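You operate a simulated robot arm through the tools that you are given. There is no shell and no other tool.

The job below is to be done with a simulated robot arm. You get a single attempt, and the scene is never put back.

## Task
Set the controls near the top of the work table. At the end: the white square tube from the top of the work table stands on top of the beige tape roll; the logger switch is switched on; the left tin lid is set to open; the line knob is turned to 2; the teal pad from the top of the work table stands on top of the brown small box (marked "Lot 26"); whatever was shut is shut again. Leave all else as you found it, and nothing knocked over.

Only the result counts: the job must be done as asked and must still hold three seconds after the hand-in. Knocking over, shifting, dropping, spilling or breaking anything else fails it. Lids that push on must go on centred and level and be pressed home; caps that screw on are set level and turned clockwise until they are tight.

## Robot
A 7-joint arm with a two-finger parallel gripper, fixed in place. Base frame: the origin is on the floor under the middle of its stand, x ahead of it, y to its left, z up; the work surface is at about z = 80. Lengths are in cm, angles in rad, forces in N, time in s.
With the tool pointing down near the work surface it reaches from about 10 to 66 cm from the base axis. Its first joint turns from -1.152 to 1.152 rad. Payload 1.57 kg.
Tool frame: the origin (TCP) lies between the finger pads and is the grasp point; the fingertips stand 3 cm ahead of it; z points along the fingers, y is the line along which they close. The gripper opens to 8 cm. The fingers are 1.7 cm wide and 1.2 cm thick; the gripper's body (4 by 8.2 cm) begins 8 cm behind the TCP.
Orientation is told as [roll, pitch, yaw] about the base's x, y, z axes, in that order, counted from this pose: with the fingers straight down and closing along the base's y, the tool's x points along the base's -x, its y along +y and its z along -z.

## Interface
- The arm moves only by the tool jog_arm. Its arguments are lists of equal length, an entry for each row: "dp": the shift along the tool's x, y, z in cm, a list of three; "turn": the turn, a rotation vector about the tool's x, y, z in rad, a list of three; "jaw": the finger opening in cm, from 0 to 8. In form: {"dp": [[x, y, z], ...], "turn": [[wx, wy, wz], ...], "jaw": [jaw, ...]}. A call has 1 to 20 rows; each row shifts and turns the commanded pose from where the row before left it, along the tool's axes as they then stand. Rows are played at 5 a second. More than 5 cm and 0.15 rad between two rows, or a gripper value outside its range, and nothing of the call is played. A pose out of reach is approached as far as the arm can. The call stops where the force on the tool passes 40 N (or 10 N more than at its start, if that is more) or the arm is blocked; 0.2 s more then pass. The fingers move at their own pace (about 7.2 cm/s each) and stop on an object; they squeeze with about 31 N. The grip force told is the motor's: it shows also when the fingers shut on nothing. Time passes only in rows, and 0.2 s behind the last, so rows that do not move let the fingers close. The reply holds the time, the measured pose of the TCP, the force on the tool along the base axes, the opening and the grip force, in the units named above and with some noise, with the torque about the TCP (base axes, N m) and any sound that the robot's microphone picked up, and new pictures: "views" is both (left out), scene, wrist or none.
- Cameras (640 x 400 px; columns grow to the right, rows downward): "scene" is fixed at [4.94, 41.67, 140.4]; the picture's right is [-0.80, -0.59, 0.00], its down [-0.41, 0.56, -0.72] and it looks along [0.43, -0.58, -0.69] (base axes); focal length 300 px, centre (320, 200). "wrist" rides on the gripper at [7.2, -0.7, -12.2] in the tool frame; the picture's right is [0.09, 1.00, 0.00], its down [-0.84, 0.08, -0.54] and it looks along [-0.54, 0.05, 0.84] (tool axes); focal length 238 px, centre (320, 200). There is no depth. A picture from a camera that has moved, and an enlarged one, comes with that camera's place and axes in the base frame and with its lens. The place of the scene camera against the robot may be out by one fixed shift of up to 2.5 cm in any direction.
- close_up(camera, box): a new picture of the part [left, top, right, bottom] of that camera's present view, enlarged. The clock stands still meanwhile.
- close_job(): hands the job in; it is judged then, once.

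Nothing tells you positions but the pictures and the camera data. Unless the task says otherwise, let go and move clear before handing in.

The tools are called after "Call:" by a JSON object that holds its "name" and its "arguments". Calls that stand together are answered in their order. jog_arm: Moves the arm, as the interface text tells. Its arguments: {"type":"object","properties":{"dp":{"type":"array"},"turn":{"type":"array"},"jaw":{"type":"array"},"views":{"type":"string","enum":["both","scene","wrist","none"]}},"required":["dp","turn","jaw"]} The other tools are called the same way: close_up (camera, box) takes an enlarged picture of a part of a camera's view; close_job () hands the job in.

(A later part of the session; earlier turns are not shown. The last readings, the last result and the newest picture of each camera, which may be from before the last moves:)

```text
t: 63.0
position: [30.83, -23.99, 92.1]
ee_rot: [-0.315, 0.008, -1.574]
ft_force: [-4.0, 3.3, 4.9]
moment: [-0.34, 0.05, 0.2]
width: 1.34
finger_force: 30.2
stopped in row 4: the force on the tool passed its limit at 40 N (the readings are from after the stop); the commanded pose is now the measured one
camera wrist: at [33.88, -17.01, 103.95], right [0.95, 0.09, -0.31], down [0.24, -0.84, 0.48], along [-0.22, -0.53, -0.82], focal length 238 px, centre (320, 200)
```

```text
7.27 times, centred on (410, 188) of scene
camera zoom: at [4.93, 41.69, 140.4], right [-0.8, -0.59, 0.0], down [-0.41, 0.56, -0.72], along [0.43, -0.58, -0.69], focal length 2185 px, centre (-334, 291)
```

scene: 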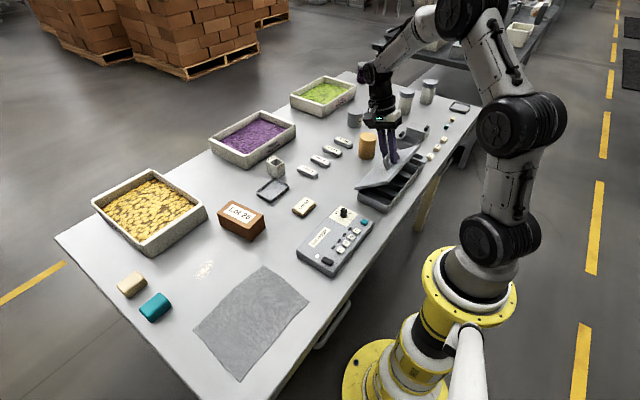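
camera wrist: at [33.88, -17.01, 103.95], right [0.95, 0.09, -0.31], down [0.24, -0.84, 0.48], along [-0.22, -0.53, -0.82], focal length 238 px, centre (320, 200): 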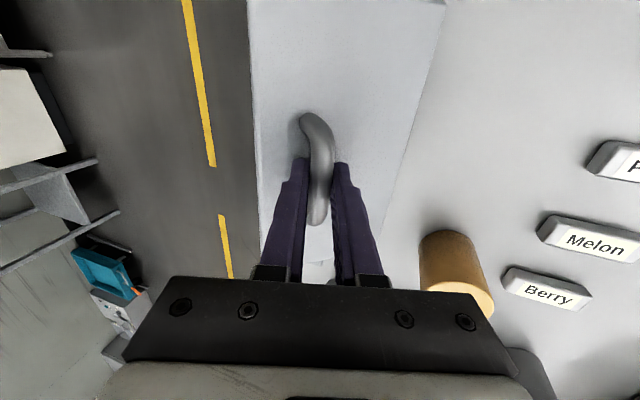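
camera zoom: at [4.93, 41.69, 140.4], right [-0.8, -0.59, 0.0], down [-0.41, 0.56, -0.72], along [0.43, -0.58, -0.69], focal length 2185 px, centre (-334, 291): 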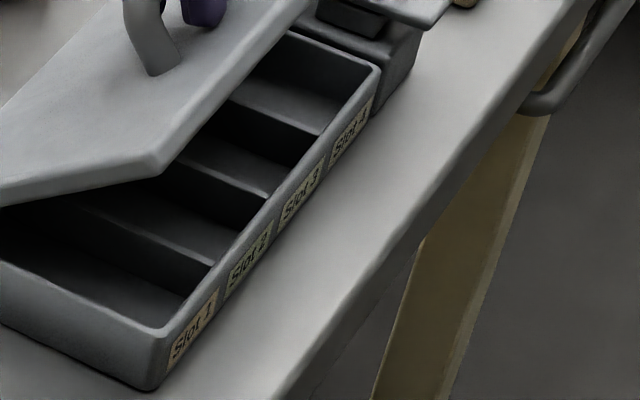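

The slots look empty in their near halves; I'll raise the lid a bit more to see their far halves.

Call:
{"name": "jog_arm", "arguments": {"dp": [[0, -0.1, -0.1], [0, 0.77, -0.67], [0, 0.77, -0.67], [0, 0.77, -0.67]], "turn": [[0, 0, 0], [0.1, 0, 0], [0.1, 0, 0], [0.1, 0, 0]], "jaw": [0.2, 0.2, 0.2, 0.2]}}

Call:
{"name": "close_up", "arguments": {"camera": "scene", "box": [350, 130, 450, 220]}}

```text
t: 64.0
position: [33.49, -23.99, 93.06]
ee_rot: [-0.617, 0.011, -1.574]
ft_force: [-1.2, 1.6, -13.3]
moment: [0.02, 0.22, -0.07]
width: 1.37
finger_force: 29.9
camera wrist: at [40.17, -17.03, 103.41], right [0.81, 0.1, -0.57], down [0.37, -0.84, 0.39], along [-0.45, -0.53, -0.72], focal length 238 px, centre (320, 200)
```

scene: 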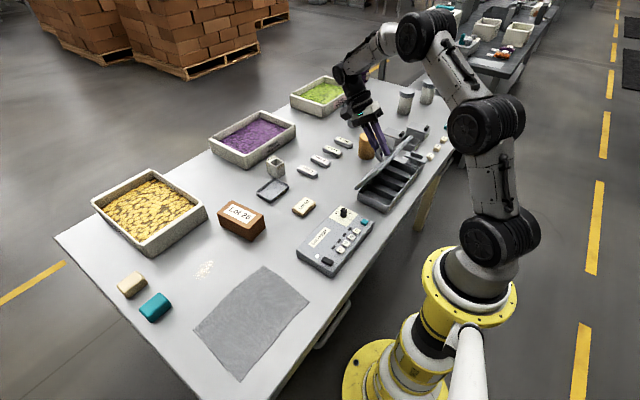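
wrist: 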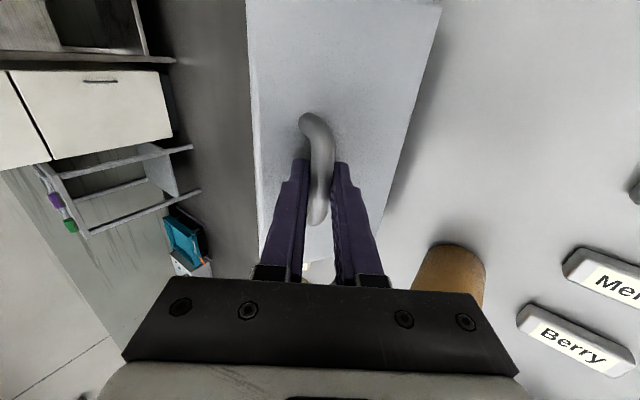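

```text
4.44 times, centred on (400, 175) of scene
camera zoom: at [4.95, 41.67, 140.4], right [-0.8, -0.59, 0.0], down [-0.41, 0.56, -0.72], along [0.43, -0.58, -0.69], focal length 1335 px, centre (-36, 311)
```

zoom: 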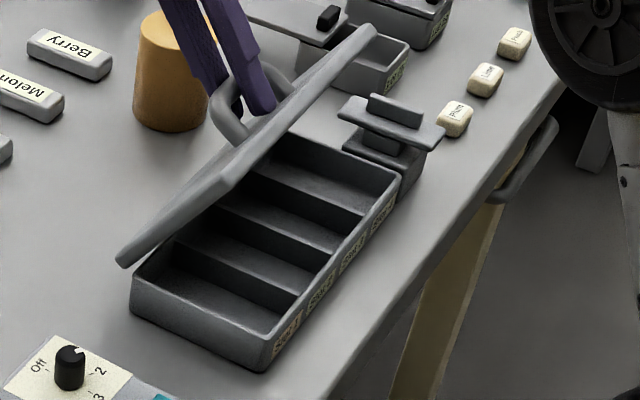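

All four slots are empty, so the chest holds no roll; the plain masking-tape-coloured cylinder must be the tape roll. I'll lower the lid back the same way.

Call:
{"name": "jog_arm", "arguments": {"dp": [[0, -0.7, 0.744], [0, -0.7, 0.744], [0, -0.7, 0.744], [0, -0.7, 0.744], [0, -0.7, 0.744], [0, -0.7, 0.744]], "turn": [[-0.1, 0, 0], [-0.1, 0, 0], [-0.1, 0, 0], [-0.1, 0, 0], [-0.1, 0, 0], [-0.1, 0, 0]], "jaw": [0.2, 0.2, 0.2, 0.2, 0.2, 0.2], "views": "scene"}}

Call:
{"name": "close_up", "arguments": {"camera": "scene", "box": [350, 130, 450, 220]}}

```text
t: 65.4
position: [28.25, -24.11, 90.17]
ee_rot: [-0.014, 0.01, -1.575]
ft_force: [11.7, 8.6, -10.7]
moment: [0.29, -0.07, 0.02]
width: 1.34
finger_force: 30.2
```

scene: 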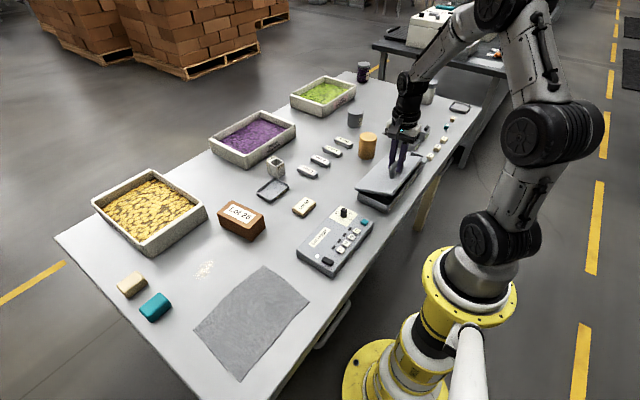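

```text
4.44 times, centred on (400, 175) of scene
camera zoom: at [4.98, 41.69, 140.4], right [-0.8, -0.59, 0.0], down [-0.41, 0.56, -0.72], along [0.43, -0.58, -0.69], focal length 1335 px, centre (-36, 311)
```

zoom: 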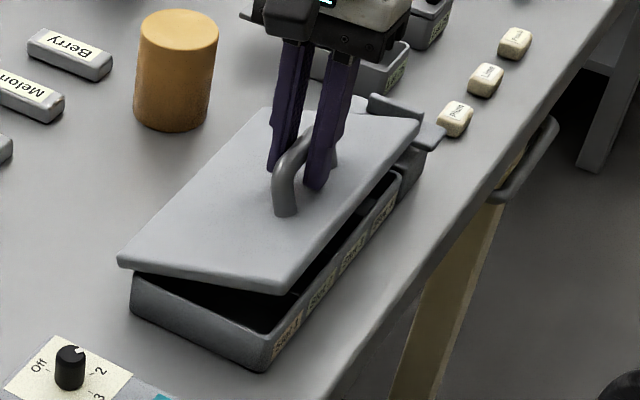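

Call:
{"name": "jog_arm", "arguments": {"dp": [[0, -0.3, 0.62], [0, -0.35, 0.68], [0, -0.4, 0.7], [0, -0.4, 0.6]], "turn": [[0, 0, 0], [0, 0, 0], [0, 0, 0], [0, 0, 0]], "jaw": [0.2, 0.2, 0.2, 0.2], "views": "scene"}}

Call:
{"name": "close_up", "arguments": {"camera": "scene", "box": [350, 130, 450, 220]}}

```text
t: 66.4
position: [26.73, -23.93, 87.92]
ee_rot: [-0.013, 0.008, -1.573]
ft_force: [0.4, 5.4, 0.9]
moment: [-0.11, -0.2, 0.0]
width: 1.34
finger_force: 29.9
```

scene: 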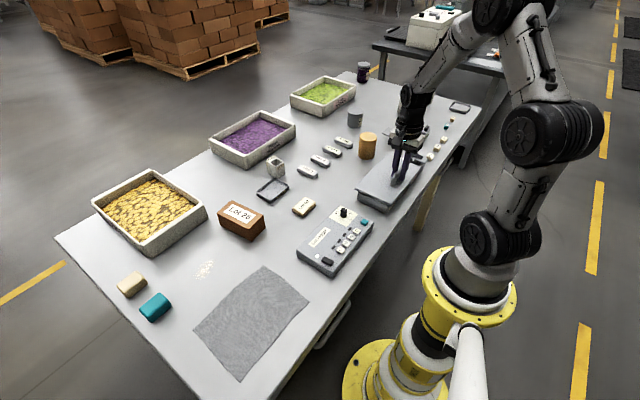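

```text
4.44 times, centred on (400, 175) of scene
camera zoom: at [4.94, 41.69, 140.4], right [-0.8, -0.59, 0.0], down [-0.41, 0.56, -0.72], along [0.43, -0.58, -0.69], focal length 1335 px, centre (-36, 311)
```

zoom: 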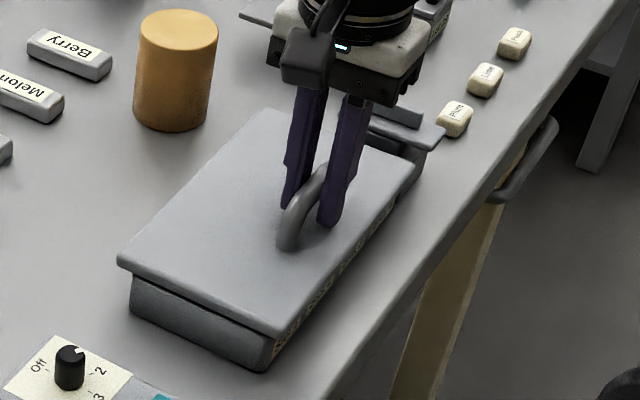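

Call:
{"name": "jog_arm", "arguments": {"dp": [[0, -0.08, 0.2], [0, -0.05, 0.2], [0, 0, 0.15]], "turn": [[0, 0, 0], [0, 0, 0], [0, 0, 0]], "jaw": [0.2, 0.2, 0.2], "views": "scene"}}

Call:
{"name": "close_up", "arguments": {"camera": "scene", "box": [350, 150, 430, 220]}}

```text
t: 67.2
position: [26.56, -24.06, 87.6]
ee_rot: [-0.009, 0.003, -1.573]
ft_force: [-0.3, 4.6, 29.1]
moment: [0.01, -0.03, 0.05]
width: 1.38
finger_force: 30.4
```

scene: 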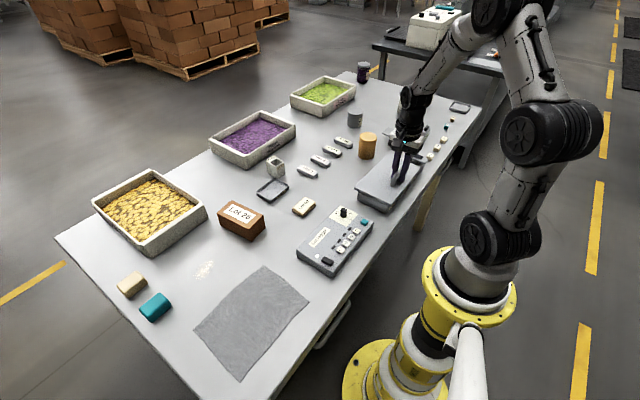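

```text
5.71 times, centred on (390, 185) of scene
camera zoom: at [4.92, 41.71, 140.39], right [-0.8, -0.59, 0.0], down [-0.41, 0.56, -0.72], along [0.43, -0.58, -0.69], focal length 1717 px, centre (-80, 286)
```

zoom: 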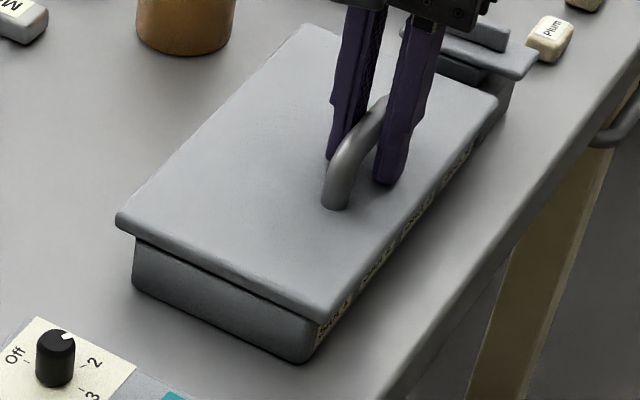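

The lid is seated. I'll let go, rise, rotate and return over the turn-button to re-latch it.

Call:
{"name": "jog_arm", "arguments": {"dp": [[0, 0, 0], [0, 0, 0], [0, 0, -3.5], [0, 0, -3.5], [0, 0, 0], [0, 0, 0], [0, 0, 0], [0, 0, 0], [0, 0, 0], [0, 0, 0], [0, 0, 0], [0, 0, 0], [0, 0, 0], [0, 0, 0], [0, 0, 0], [0, 4.2, 0], [0, 4.2, 0], [0, 4.2, 0]], "turn": [[0, 0, 0], [0, 0, 0], [0.009, 0, 0], [0, 0, 0], [0, 0, 0.1427], [0, 0, 0.1427], [0, 0, 0.1427], [0, 0, 0.1427], [0, 0, 0.1427], [0, 0, 0.1427], [0, 0, 0.1427], [0, 0, 0.1427], [0, 0, 0.1427], [0, 0, 0.1427], [0, 0, 0.1427], [0, 0, 0], [0, 0, 0], [0, 0, 0]], "jaw": [4, 4, 4, 4, 4, 4, 4, 4, 4, 4, 4, 4, 4, 4, 4, 4, 4, 4]}}

Call:
{"name": "close_up", "arguments": {"camera": "wrist", "box": [240, 80, 400, 200]}}

Call:
{"name": "close_up", "arguments": {"camera": "scene", "box": [360, 130, 440, 210]}}

```text
t: 67.6
position: [26.4, -24.17, 87.53]
ee_rot: [-0.018, 0.008, -1.577]
ft_force: [-13.4, -0.2, 14.7]
moment: [-0.1, 0.14, -0.05]
width: 2.82
finger_force: 0.1
stopped in row 2: the force on the tool passed its limit at 41 N (the readings are from after the stop); the commanded pose is now the measured one
camera wrist: at [25.84, -17.07, 99.72], right [1.0, 0.09, -0.02], down [0.08, -0.84, 0.53], along [0.03, -0.53, -0.85], focal length 238 px, centre (320, 200)
```

scene: 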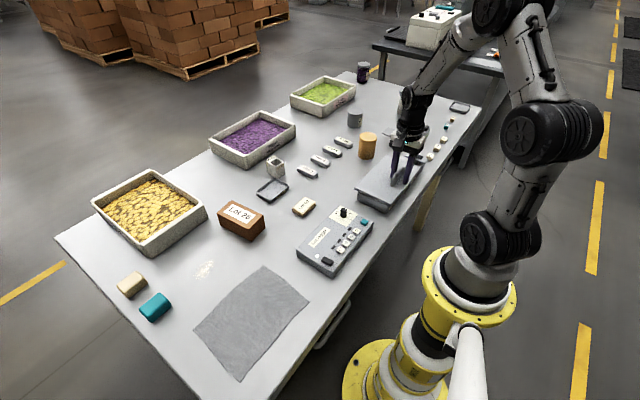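
wrist: 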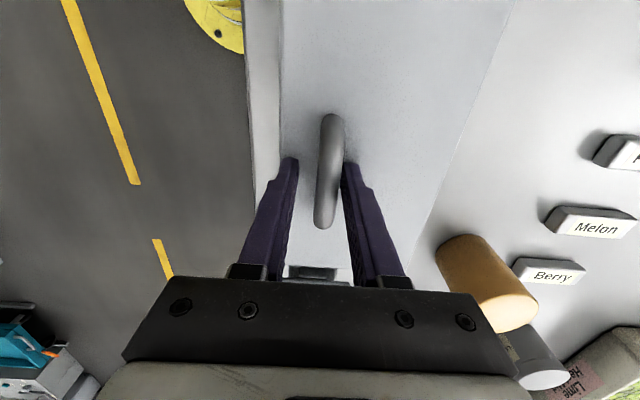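

```text
3.33 times, centred on (320, 140) of wrist
camera zoom: at [25.84, -17.07, 99.72], right [1.0, 0.09, -0.02], down [0.08, -0.84, 0.53], along [0.03, -0.53, -0.85], focal length 794 px, centre (320, 400)
```

zoom: 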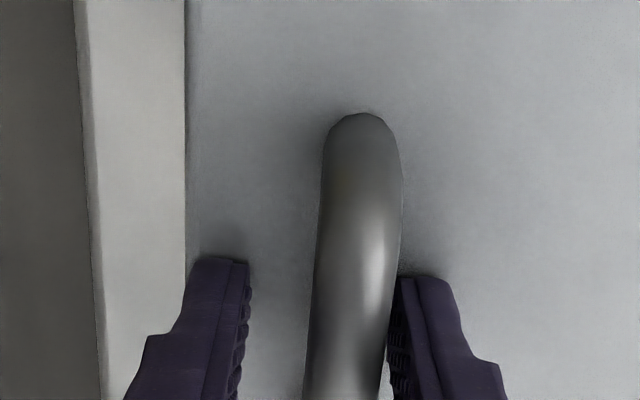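

```text
5.00 times, centred on (400, 170) of scene
camera zoom: at [4.9, 41.69, 140.4], right [-0.8, -0.59, 0.0], down [-0.41, 0.56, -0.72], along [0.43, -0.58, -0.69], focal length 1502 px, centre (-80, 350)
```

zoom: 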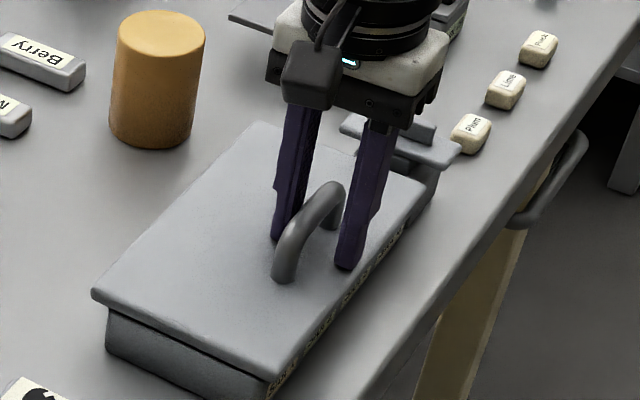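

Call:
{"name": "jog_arm", "arguments": {"dp": [[0, 0.25, -0.3], [0, 0, -0.5], [0, 0, -3], [0, 0, -3.3]], "turn": [[0, 0, 0], [0.015, 0, 0], [0, 0, 0], [0, 0, 0]], "jaw": [4, 4, 4, 4], "views": "scene"}}

Call:
{"name": "close_up", "arguments": {"camera": "scene", "box": [360, 130, 440, 210]}}

```text
t: 68.6
position: [26.83, -23.98, 94.42]
ee_rot: [-0.032, 0.006, -1.574]
ft_force: [-0.6, -0.5, 0.8]
moment: [0.02, 0.0, 0.02]
width: 4.01
finger_force: 0.1
```

scene: 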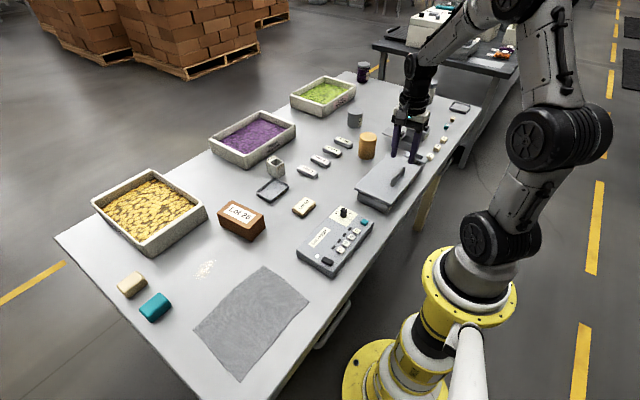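

```text
5.00 times, centred on (400, 170) of scene
camera zoom: at [4.94, 41.67, 140.4], right [-0.8, -0.59, 0.0], down [-0.41, 0.56, -0.72], along [0.43, -0.58, -0.69], focal length 1502 px, centre (-80, 350)
```

zoom: 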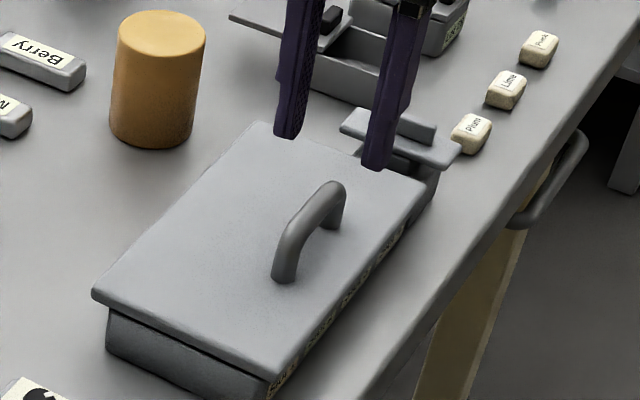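

The lid is back shut. Now I rotate and return over the button.

Call:
{"name": "jog_arm", "arguments": {"dp": [[0, 0, 0], [0, 0, 0], [0, 0, 0], [0, 0, 0], [0, 0, 0], [0, 0, 0], [0, 0, 0], [0, 0, 0], [0, 0, 0], [0, 0, 0], [0, 0, 0], [0, 0, 0], [0, 4.2, 0], [0, 4.2, 0], [0, 4.2, 0]], "turn": [[-0.032, 0, 0], [0, 0, 0.1427], [0, 0, 0.1427], [0, 0, 0.1427], [0, 0, 0.1427], [0, 0, 0.1427], [0, 0, 0.1427], [0, 0, 0.1427], [0, 0, 0.1427], [0, 0, 0.1427], [0, 0, 0.1427], [0, 0, 0.1427], [0, 0, 0], [0, 0, 0], [0, 0, 0]], "jaw": [4, 4, 4, 4, 4, 4, 4, 4, 4, 4, 4, 4, 4, 4, 4], "views": "wrist"}}

Call:
{"name": "close_up", "arguments": {"camera": "wrist", "box": [240, 80, 400, 200]}}

```text
t: 71.8
position: [26.87, -36.92, 94.24]
ee_rot: [-0.007, 0.0, 3.138]
ft_force: [-0.7, -0.3, -0.4]
moment: [0.0, 0.01, 0.0]
width: 4.0
finger_force: 0.0
camera wrist: at [34.09, -36.45, 106.38], right [0.09, -1.0, -0.01], down [-0.84, -0.08, 0.54], along [-0.54, -0.04, -0.84], focal length 238 px, centre (320, 200)
```

wrist: 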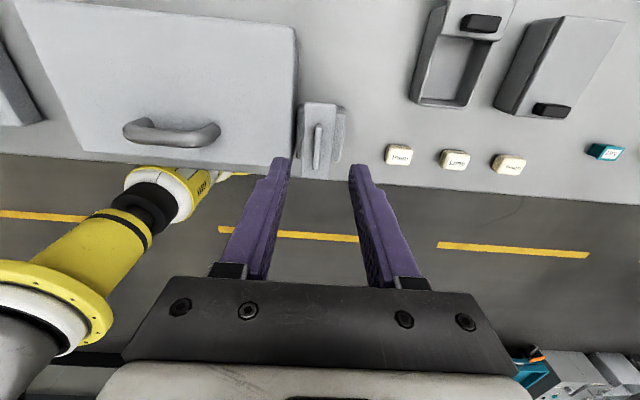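

```text
3.33 times, centred on (320, 140) of wrist
camera zoom: at [34.09, -36.45, 106.38], right [0.09, -1.0, -0.01], down [-0.84, -0.08, 0.54], along [-0.54, -0.04, -0.84], focal length 794 px, centre (320, 400)
```

zoom: 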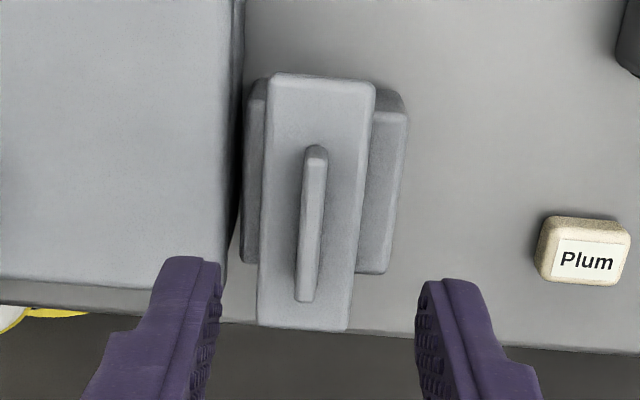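

Call:
{"name": "jog_arm", "arguments": {"dp": [[-0.25, -0.2, 2.5], [0, 0, 2.3], [0, 0, 1.0], [0, 0, 0], [0, 0, 0], [0, 0, 0]], "turn": [[0, 0, 0], [0, 0, 0], [0, 0, 0], [0, 0, 0], [0, 0, 0], [0, 0, 0]], "jaw": [3, 3, 3, 0, 0, 0], "views": "none"}}

```text
t: 73.2
position: [26.55, -36.59, 88.49]
ee_rot: [-0.004, -0.001, 3.139]
ft_force: [-1.4, -6.5, -5.6]
moment: [-0.41, -0.25, 0.2]
width: 0.6
finger_force: 25.6
```

Gripped. Now I turn the button back counter-clockwise by the same quarter turn.

Call:
{"name": "jog_arm", "arguments": {"dp": [[0, 0, 0], [0, 0, 0], [0, 0, 0], [0, 0, 0], [0, 0, 0], [0, 0, 0], [0, 0, 0], [0, 0, 0], [0, 0, 0], [0, 0, 0], [0, 0, 0], [0, 0, 0]], "turn": [[0, 0, -0.1427], [0, 0, -0.1427], [0, 0, -0.1427], [0, 0, -0.1427], [0, 0, -0.1427], [0, 0, -0.1427], [0, 0, -0.1427], [0, 0, -0.1427], [0, 0, -0.1427], [0, 0, -0.1427], [0, 0, -0.1427], [0, 0, 0]], "jaw": [0, 0, 0, 0, 0, 0, 0, 0, 0, 0, 0, 0]}}

Call:
{"name": "close_up", "arguments": {"camera": "wrist", "box": [260, 80, 380, 190]}}

Call:
{"name": "close_up", "arguments": {"camera": "scene", "box": [390, 130, 440, 175]}}

```text
t: 75.8
position: [26.5, -36.55, 88.62]
ee_rot: [0.001, 0.008, -1.573]
ft_force: [-1.2, -14.7, -16.4]
moment: [-0.43, 0.05, -0.02]
width: 0.58
finger_force: 26.4
camera wrist: at [25.84, -29.52, 100.79], right [1.0, 0.09, 0.0], down [0.08, -0.84, 0.54], along [0.05, -0.53, -0.84], focal length 238 px, centre (320, 200)
```

scene: 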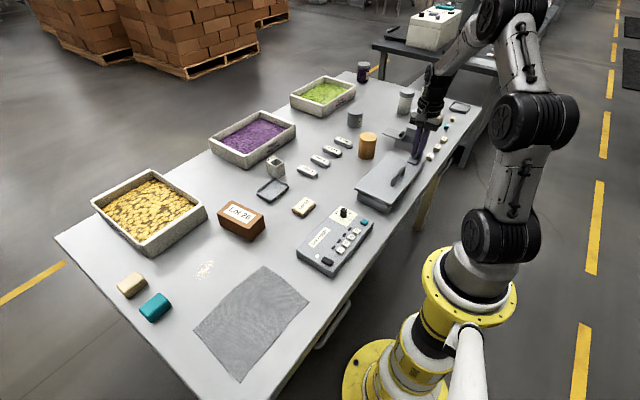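
wrist: 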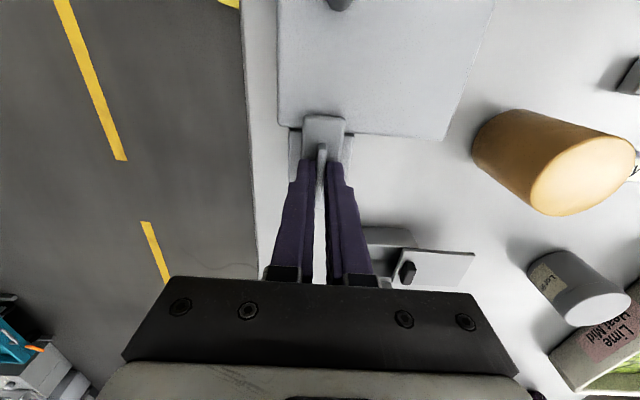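

```text
3.64 times, centred on (320, 135) of wrist
camera zoom: at [25.84, -29.52, 100.79], right [1.0, 0.09, 0.0], down [0.08, -0.84, 0.54], along [0.05, -0.53, -0.84], focal length 867 px, centre (320, 436)
```

zoom: 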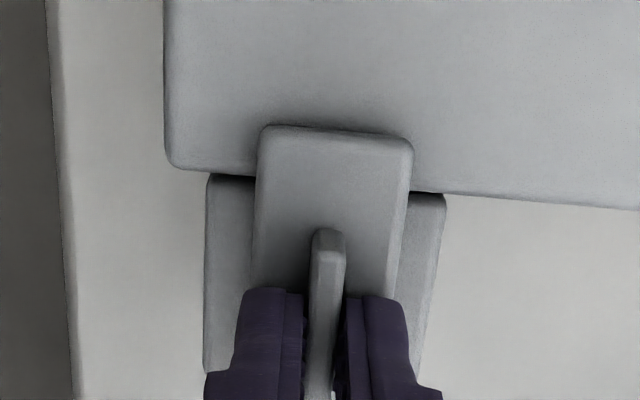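

```text
8.89 times, centred on (415, 152) of scene
camera zoom: at [4.95, 41.62, 140.42], right [-0.8, -0.59, 0.0], down [-0.41, 0.56, -0.72], along [0.43, -0.58, -0.69], focal length 2671 px, centre (-524, 622)
```

zoom: 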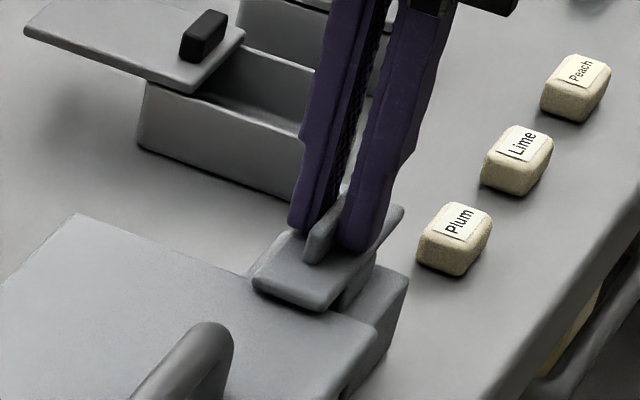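

The button is back over the lid. I release and rise, rotate the wrist straight, and go look at the 40 ml tube.

Call:
{"name": "jog_arm", "arguments": {"dp": [[0, 0, 0], [0, 0, 0], [0, 0, -3], [0, 0, -4], [0, 0, -4]], "turn": [[0, 0, 0], [0, 0, 0], [0, 0, 0], [0, 0, 0], [0, 0, 0]], "jaw": [3, 3, 3, 3, 3], "views": "scene"}}

Call:
{"name": "close_up", "arguments": {"camera": "scene", "box": [360, 130, 440, 210]}}

```text
t: 77.0
position: [26.35, -36.62, 99.71]
ee_rot: [-0.001, 0.007, -1.574]
ft_force: [0.2, 0.1, -0.5]
moment: [0.04, 0.03, -0.01]
width: 3.01
finger_force: 0.1
```

scene: 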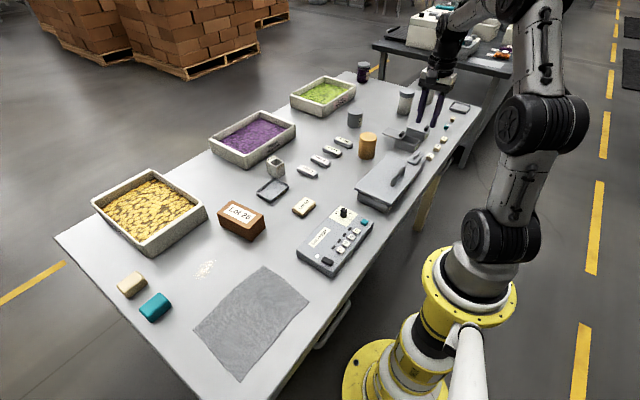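

```text
5.00 times, centred on (400, 170) of scene
camera zoom: at [4.94, 41.67, 140.4], right [-0.8, -0.59, 0.0], down [-0.41, 0.56, -0.72], along [0.43, -0.58, -0.69], focal length 1502 px, centre (-80, 350)
```

zoom: 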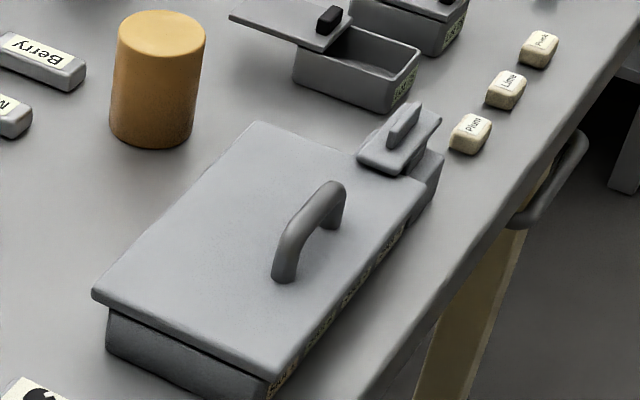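

The latch looks as at the start. Now to the tube.

Call:
{"name": "jog_arm", "arguments": {"dp": [[0, 0, -0.6], [0, 0, -0.6], [0, 0, -0.6], [0, 0, -0.6], [0, 0, -0.6], [0, 0, -0.6], [0, 0, -0.6], [0, 0, -0.6], [0, 0, 0], [0, 0, 0], [0, 0, 0], [-2.66, 3.51, 0], [-2.66, 3.51, 0], [-2.66, 3.51, 0], [-2.66, 3.51, 0], [-2.66, 3.51, 0], [-2.66, 3.51, 0], [-2.66, 3.51, 0]], "turn": [[0, 0, -0.1427], [0, 0, -0.1427], [0, 0, -0.1427], [0, 0, -0.1427], [0, 0, -0.1427], [0, 0, -0.1427], [0, 0, -0.1427], [0, 0, -0.1427], [0, 0, -0.1427], [0, 0, -0.1427], [0, 0, -0.1427], [0, 0, 0], [0, 0, 0], [0, 0, 0], [0, 0, 0], [0, 0, 0], [0, 0, 0], [0, 0, 0]], "jaw": [8, 8, 8, 8, 8, 8, 8, 8, 8, 8, 8, 8, 8, 8, 8, 8, 8, 8], "views": "wrist"}}

Call:
{"name": "close_up", "arguments": {"camera": "wrist", "box": [200, 60, 440, 240]}}

```text
t: 80.8
position: [45.43, -12.12, 104.72]
ee_rot: [0.007, -0.004, -0.006]
ft_force: [-0.4, 1.1, 0.9]
moment: [0.01, 0.0, -0.03]
width: 8.0
finger_force: 0.0
camera wrist: at [38.22, -12.87, 116.84], right [-0.09, 1.0, 0.01], down [0.84, 0.07, 0.54], along [0.54, 0.05, -0.84], focal length 238 px, centre (320, 200)
```

wrist: 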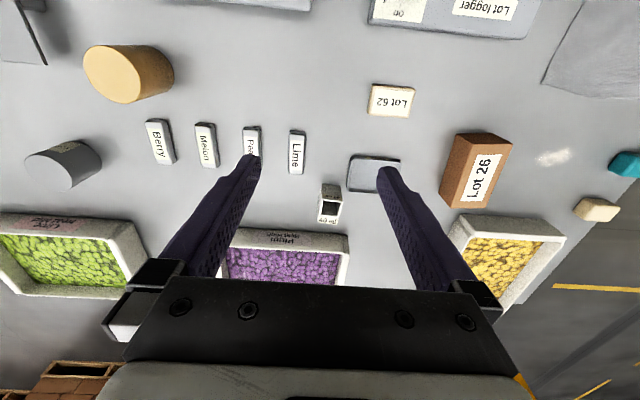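

```text
2.22 times, centred on (320, 150) of wrist
camera zoom: at [38.22, -12.87, 116.84], right [-0.09, 1.0, 0.01], down [0.84, 0.07, 0.54], along [0.54, 0.05, -0.84], focal length 530 px, centre (320, 311)
```

zoom: 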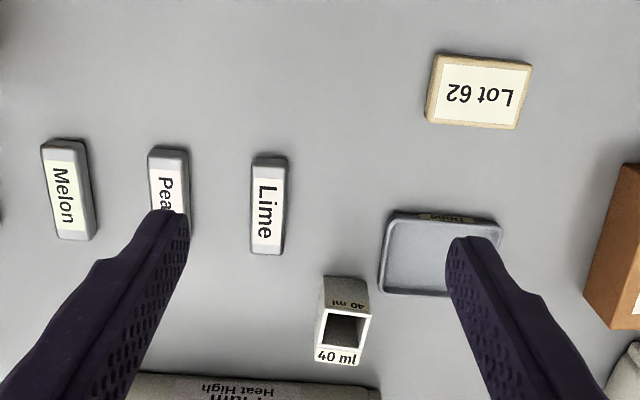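

Call:
{"name": "close_up", "arguments": {"camera": "wrist", "box": [300, 170, 360, 240]}}

Call:
{"name": "close_up", "arguments": {"camera": "scene", "box": [255, 145, 300, 190]}}

```text
5.71 times, centred on (330, 205) of wrist
camera zoom: at [38.22, -12.87, 116.84], right [-0.09, 1.0, 0.01], down [0.84, 0.07, 0.54], along [0.54, 0.05, -0.84], focal length 1362 px, centre (263, 171)
```

zoom: 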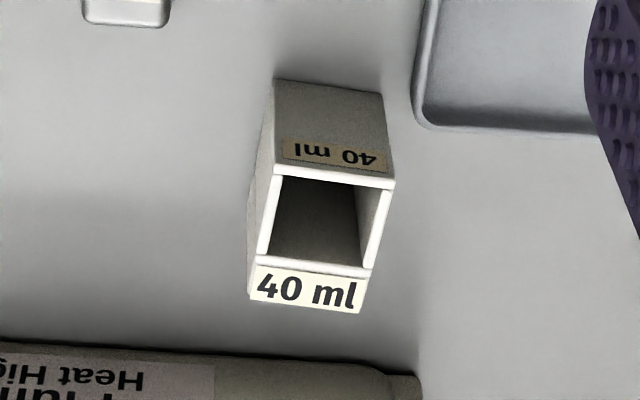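

```text
8.89 times, centred on (278, 168) of scene
camera zoom: at [4.94, 41.67, 140.4], right [-0.8, -0.59, 0.0], down [-0.41, 0.56, -0.72], along [0.43, -0.58, -0.69], focal length 2671 px, centre (698, 489)
```

zoom: 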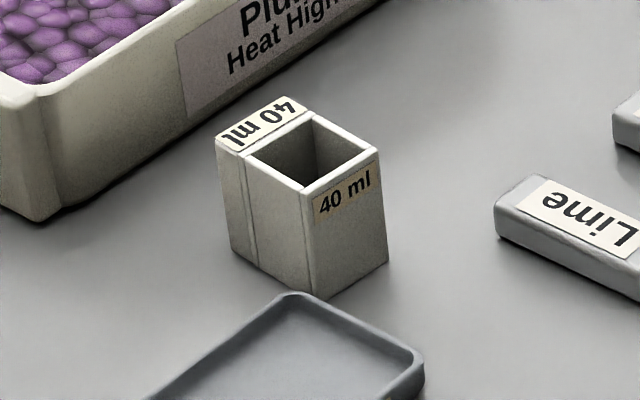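

The 40 ml vessel is the only white square tube-like thing on the table. Before moving it, I'll take a close look at the beige and teal blocks at the left edge to be sure about the naming.

Call:
{"name": "jog_arm", "arguments": {"dp": [[0.5, 4.7, 0.7], [0.5, 4.7, 0.7], [0.5, 4.7, 0.7], [0.5, 4.7, 0.7], [0.5, 4.7, 0.7], [0.5, 4.7, 0.7], [0.5, 4.7, 0.7], [0.5, 4.7, 0.7], [0.5, 4.7, 0.7]], "turn": [[0, 0, 0], [0, 0, 0], [0, 0, 0], [0, 0, 0], [0, 0, 0], [0, 0, 0], [0, 0, 0], [0, 0, 0], [0, 0, 0]], "jaw": [8, 8, 8, 8, 8, 8, 8, 8, 8]}}

Call:
{"name": "close_up", "arguments": {"camera": "wrist", "box": [240, 100, 400, 260]}}

Call:
{"name": "close_up", "arguments": {"camera": "scene", "box": [105, 260, 185, 330]}}

```text
t: 82.8
position: [41.11, 30.38, 98.93]
ee_rot: [0.006, 0.0, -0.006]
ft_force: [-0.4, 0.6, -0.8]
moment: [-0.03, 0.0, 0.01]
width: 8.03
finger_force: 0.1
camera wrist: at [33.83, 29.63, 111.05], right [-0.09, 1.0, 0.01], down [0.84, 0.07, 0.54], along [0.54, 0.05, -0.84], focal length 238 px, centre (320, 200)
```

scene: 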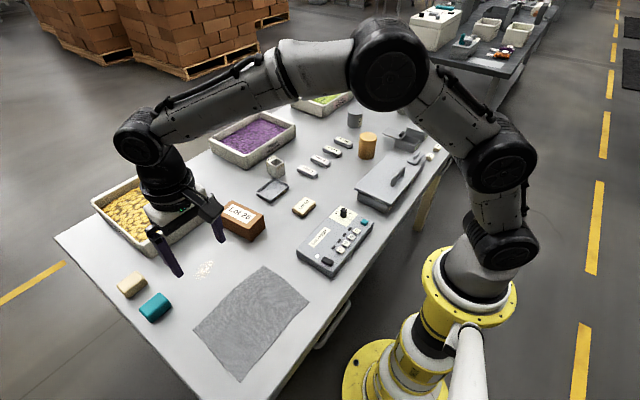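
wrist: 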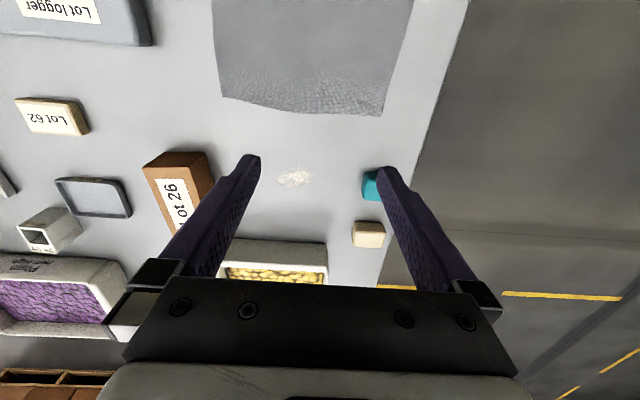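

```text
2.50 times, centred on (320, 180) of wrist
camera zoom: at [33.83, 29.63, 111.05], right [-0.09, 1.0, 0.01], down [0.84, 0.07, 0.54], along [0.54, 0.05, -0.84], focal length 596 px, centre (320, 250)
```

zoom: 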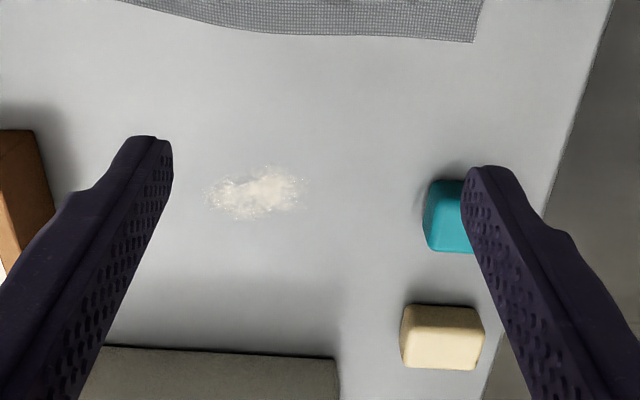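

```text
5.71 times, centred on (145, 295) of scene
camera zoom: at [4.94, 41.67, 140.4], right [-0.8, -0.59, 0.0], down [-0.41, 0.56, -0.72], along [0.43, -0.58, -0.69], focal length 1717 px, centre (1320, -343)
```

zoom: 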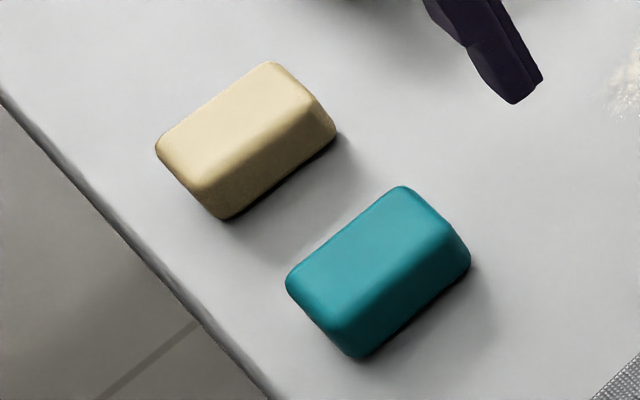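

The beige and teal blocks are both wiping pads, so beige here is a paler colour than the ochre cylinder — that leaves some doubt. The drawer under the near edge is the only closed place tall enough for a roll with a tube on it, so I'll test whether it can be opened, approaching its handle from in front with closed fingers.

Call:
{"name": "jog_arm", "arguments": {"dp": [[4.18, -2.6, 0], [4.18, -2.6, 0], [4.18, -2.6, 0], [4.18, -2.6, 0], [4.18, -2.6, 0], [4.18, -2.6, 0], [0, 0, 4.5], [0, 0, 4.5], [0, 0, 4.5]], "turn": [[0, 0, 0], [0, 0, 0], [0, 0, 0], [0, 0, 0], [0, 0, 0], [0, 0, 0], [0, 0, 0], [0, 0, 0], [0, 0, 0]], "jaw": [0, 0, 0, 0, 0, 0, 0, 0, 0]}}

```text
t: 84.8
position: [15.93, 14.7, 84.81]
ee_rot: [0.007, 0.0, -0.006]
ft_force: [-0.8, -0.2, 0.1]
moment: [-0.04, 0.0, 0.03]
width: 0.0
finger_force: 21.3
camera wrist: at [8.75, 14.05, 97.0], right [-0.09, 1.0, 0.01], down [0.84, 0.07, 0.54], along [0.54, 0.05, -0.84], focal length 238 px, centre (320, 200)
```

scene: 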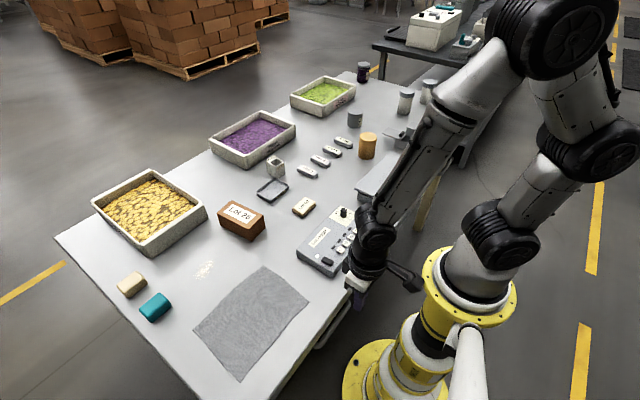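
wrist: 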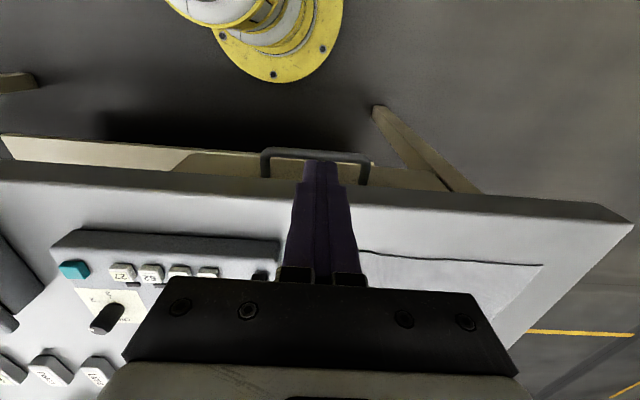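

Call:
{"name": "jog_arm", "arguments": {"dp": [[0, 0, 3], [0, 0, 3], [0, 0, 3]], "turn": [[0, 0, 0], [0, 0, 0], [0, 0, 0]], "jaw": [0, 0, 0]}}

Call:
{"name": "close_up", "arguments": {"camera": "wrist", "box": [200, 100, 440, 250]}}

```text
t: 85.6
position: [16.02, 14.86, 76.06]
ee_rot: [0.007, 0.0, -0.004]
ft_force: [-0.5, 0.6, 0.2]
moment: [0.01, 0.02, 0.0]
width: 0.0
finger_force: 21.7
camera wrist: at [8.78, 14.04, 88.17], right [-0.09, 1.0, 0.01], down [0.84, 0.07, 0.54], along [0.54, 0.05, -0.84], focal length 238 px, centre (320, 200)
```

scene: 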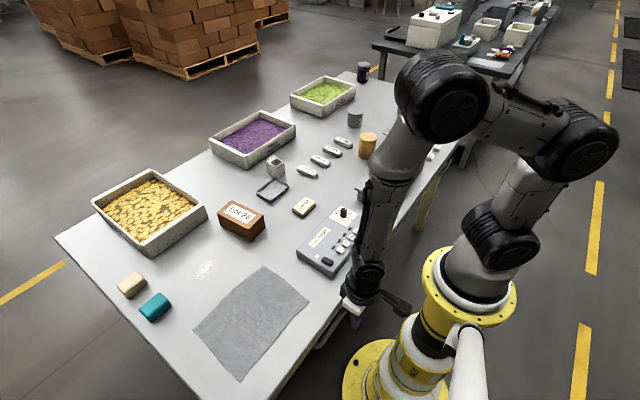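
wrist: 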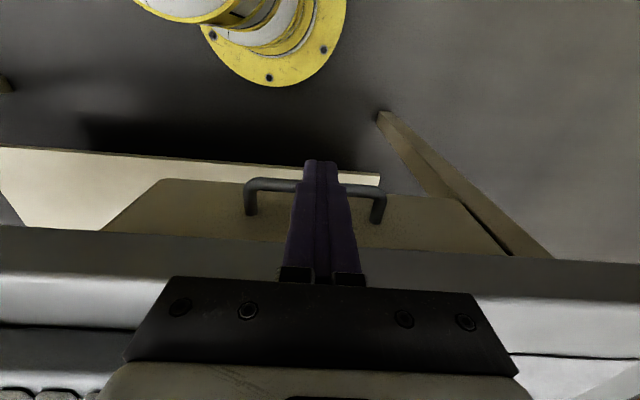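

```text
2.67 times, centred on (320, 175) of wrist
camera zoom: at [8.78, 14.04, 88.17], right [-0.09, 1.0, 0.01], down [0.84, 0.07, 0.54], along [0.54, 0.05, -0.84], focal length 636 px, centre (320, 267)
```

zoom: 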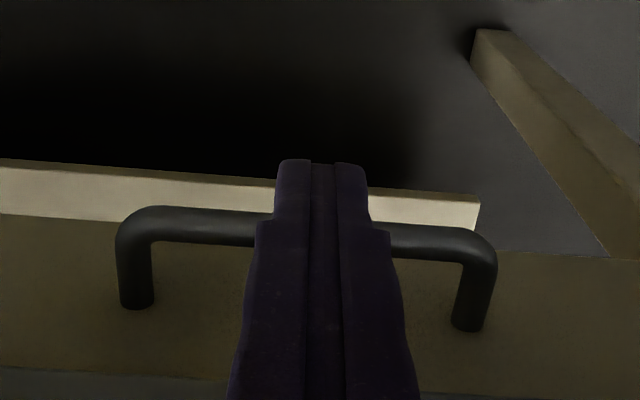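

I can reach in front of the drawer. The bar handle is at about (21,15,67) with its feet on a front at x≈25; I'll tilt the closed fingers outward and bring the tip in over the bar.

Call:
{"name": "jog_arm", "arguments": {"dp": [[0, -2.8, 0], [-0.55, 0, 1.09], [-0.588, 0, 1.201], [-0.558, 0, 1.188], [-0.547, 0, 0.958], [-0.302, 0, 0.91]], "turn": [[0, 0, 0], [0, -0.15, 0], [0, -0.15, 0], [0, -0.15, 0], [0, -0.15, 0], [0, -0.1, 0]], "jaw": [0, 0, 0, 0, 0, 0]}}

Call:
{"name": "close_up", "arguments": {"camera": "wrist", "box": [200, 50, 440, 250]}}

```text
t: 87.0
position: [20.08, 11.9, 71.62]
ee_rot: [0.011, -0.701, -0.01]
ft_force: [0.6, -1.0, 0.3]
moment: [0.0, -0.01, 0.01]
width: 0.0
finger_force: 21.2
out of reach, approached as far as the arm can: row 6
camera wrist: at [6.75, 11.18, 76.22], right [-0.07, 1.0, -0.05], down [0.29, 0.07, 0.95], along [0.95, 0.05, -0.29], focal length 238 px, centre (320, 200)
```

scene: 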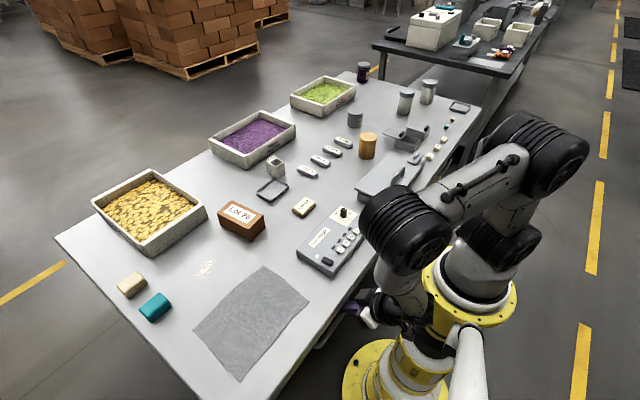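
wrist: 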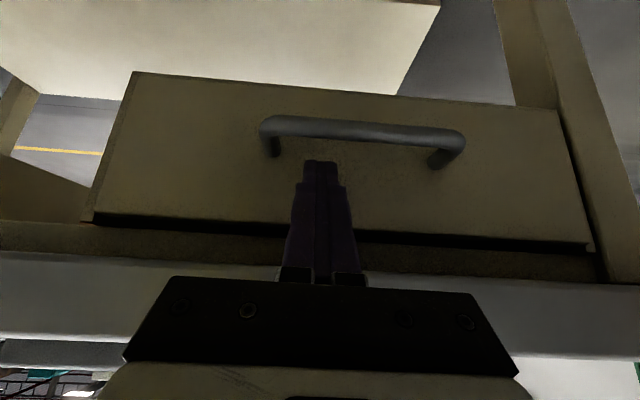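

```text
2.00 times, centred on (320, 150) of wrist
camera zoom: at [6.75, 11.18, 76.22], right [-0.07, 1.0, -0.05], down [0.29, 0.07, 0.95], along [0.95, 0.05, -0.29], focal length 477 px, centre (320, 300)
```

zoom: 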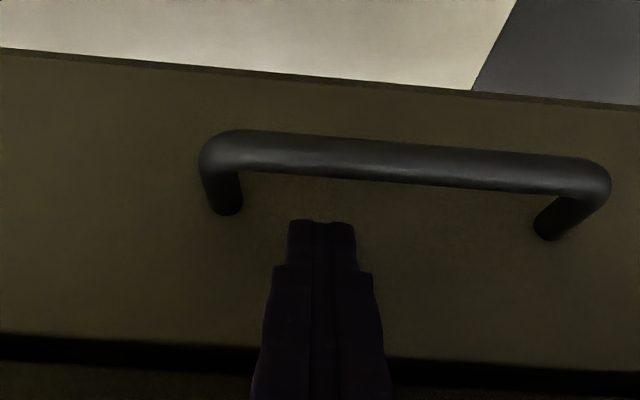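

This close view shows a real drawer front with a gap all round and the bar at (21.0, 8–21.7, 66.6). I'll drop the fingertip down between bar and front.

Call:
{"name": "jog_arm", "arguments": {"dp": [[0.334, 0, 1.484], [0.334, 0, 1.484]], "turn": [[0, 0, 0], [0, 0, 0]], "jaw": [0, 0]}}

Call:
{"name": "close_up", "arguments": {"camera": "wrist", "box": [200, 50, 440, 250]}}

```text
t: 87.6
position: [21.49, 11.78, 68.77]
ee_rot: [0.009, -0.699, -0.009]
ft_force: [-0.4, 0.2, 0.4]
moment: [0.0, -0.01, 0.03]
width: 0.0
finger_force: 20.8
camera wrist: at [8.16, 11.16, 73.43], right [-0.07, 1.0, -0.05], down [0.29, 0.07, 0.95], along [0.95, 0.05, -0.29], focal length 238 px, centre (320, 200)
```

scene: 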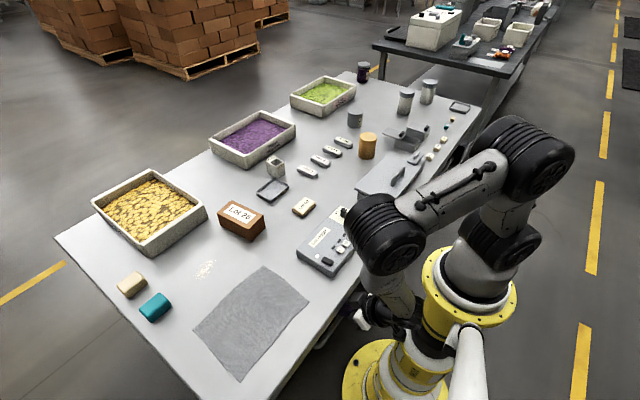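
wrist: 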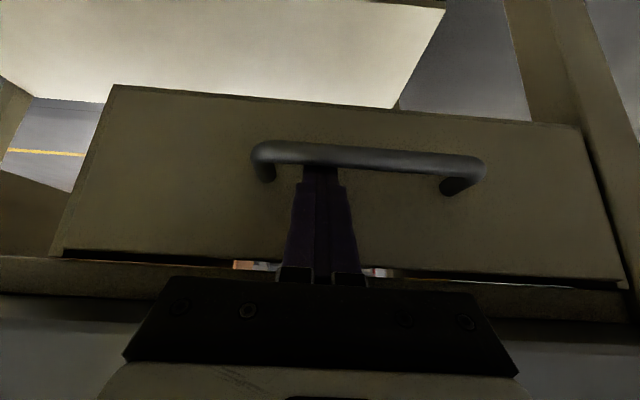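

```text
2.00 times, centred on (320, 150) of wrist
camera zoom: at [8.16, 11.16, 73.43], right [-0.07, 1.0, -0.05], down [0.29, 0.07, 0.95], along [0.95, 0.05, -0.29], focal length 477 px, centre (320, 300)
```

zoom: 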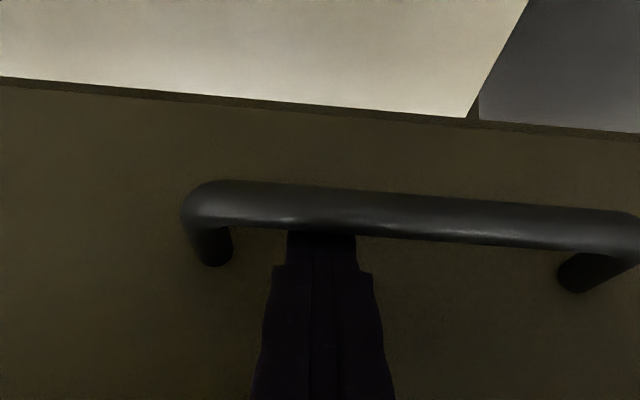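

Through the gap above the drawer front I can see something coloured inside. I'll enlarge it.

Call:
{"name": "close_up", "arguments": {"camera": "wrist", "box": [220, 245, 420, 290]}}

Call:
{"name": "close_up", "arguments": {"camera": "wrist", "box": [40, 235, 300, 285]}}

Call:
{"name": "close_up", "arguments": {"camera": "wrist", "box": [350, 255, 640, 300]}}

```text
3.20 times, centred on (320, 268) of wrist
camera zoom: at [8.16, 11.16, 73.43], right [-0.07, 1.0, -0.05], down [0.29, 0.07, 0.95], along [0.95, 0.05, -0.29], focal length 763 px, centre (320, -16)
```

zoom: 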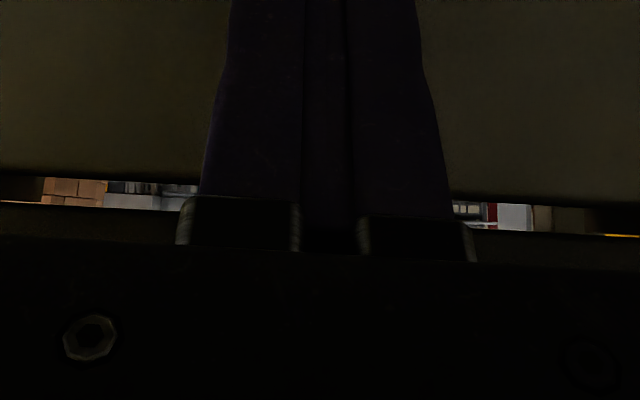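

```text
2.46 times, centred on (170, 260) of wrist
camera zoom: at [8.16, 11.16, 73.43], right [-0.07, 1.0, -0.05], down [0.29, 0.07, 0.95], along [0.95, 0.05, -0.29], focal length 587 px, centre (689, 52)
```

zoom: 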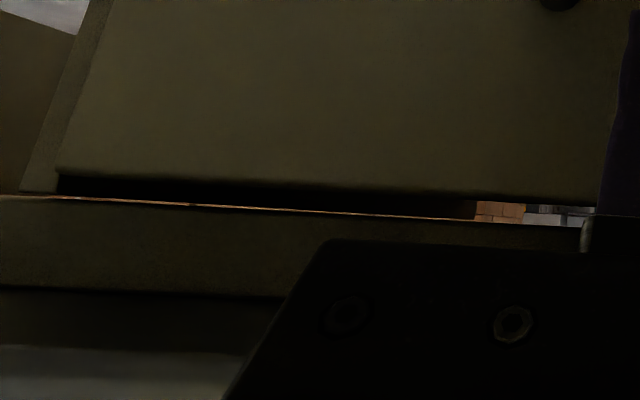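

```text
2.21 times, centred on (495, 278) of wrist
camera zoom: at [8.16, 11.16, 73.43], right [-0.07, 1.0, -0.05], down [0.29, 0.07, 0.95], along [0.95, 0.05, -0.29], focal length 526 px, centre (-66, 29)
```

zoom: 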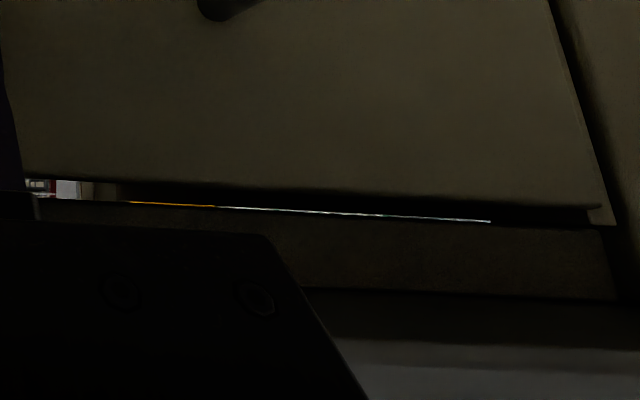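

That is just background seen through the gap above the open-topped drawer box. The tip is hooked behind the bar, so I'll pull gently toward me.

Call:
{"name": "jog_arm", "arguments": {"dp": [[0.306, 0, -0.258], [0.306, 0, -0.258], [0.306, 0, -0.258]], "turn": [[0, 0, 0], [0, 0, 0], [0, 0, 0]], "jaw": [0, 0, 0], "views": "wrist"}}

```text
t: 88.4
position: [20.08, 11.89, 68.81]
ee_rot: [0.008, -0.703, -0.011]
ft_force: [1.3, -0.5, 1.2]
moment: [0.04, -0.01, 0.01]
width: 0.01
finger_force: 21.2
camera wrist: at [6.85, 11.16, 73.46], right [-0.07, 1.0, -0.05], down [0.29, 0.07, 0.95], along [0.95, 0.05, -0.29], focal length 238 px, centre (320, 200)
```

wrist: 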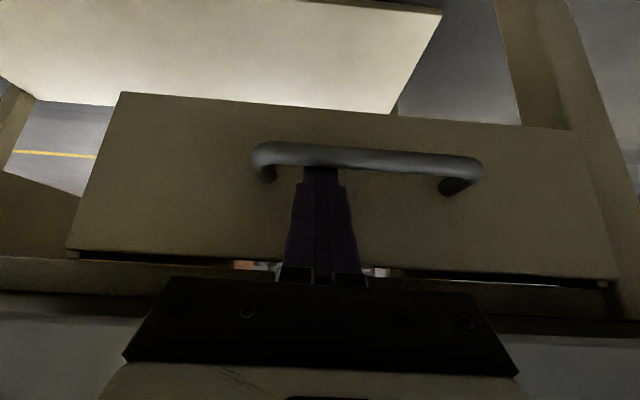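

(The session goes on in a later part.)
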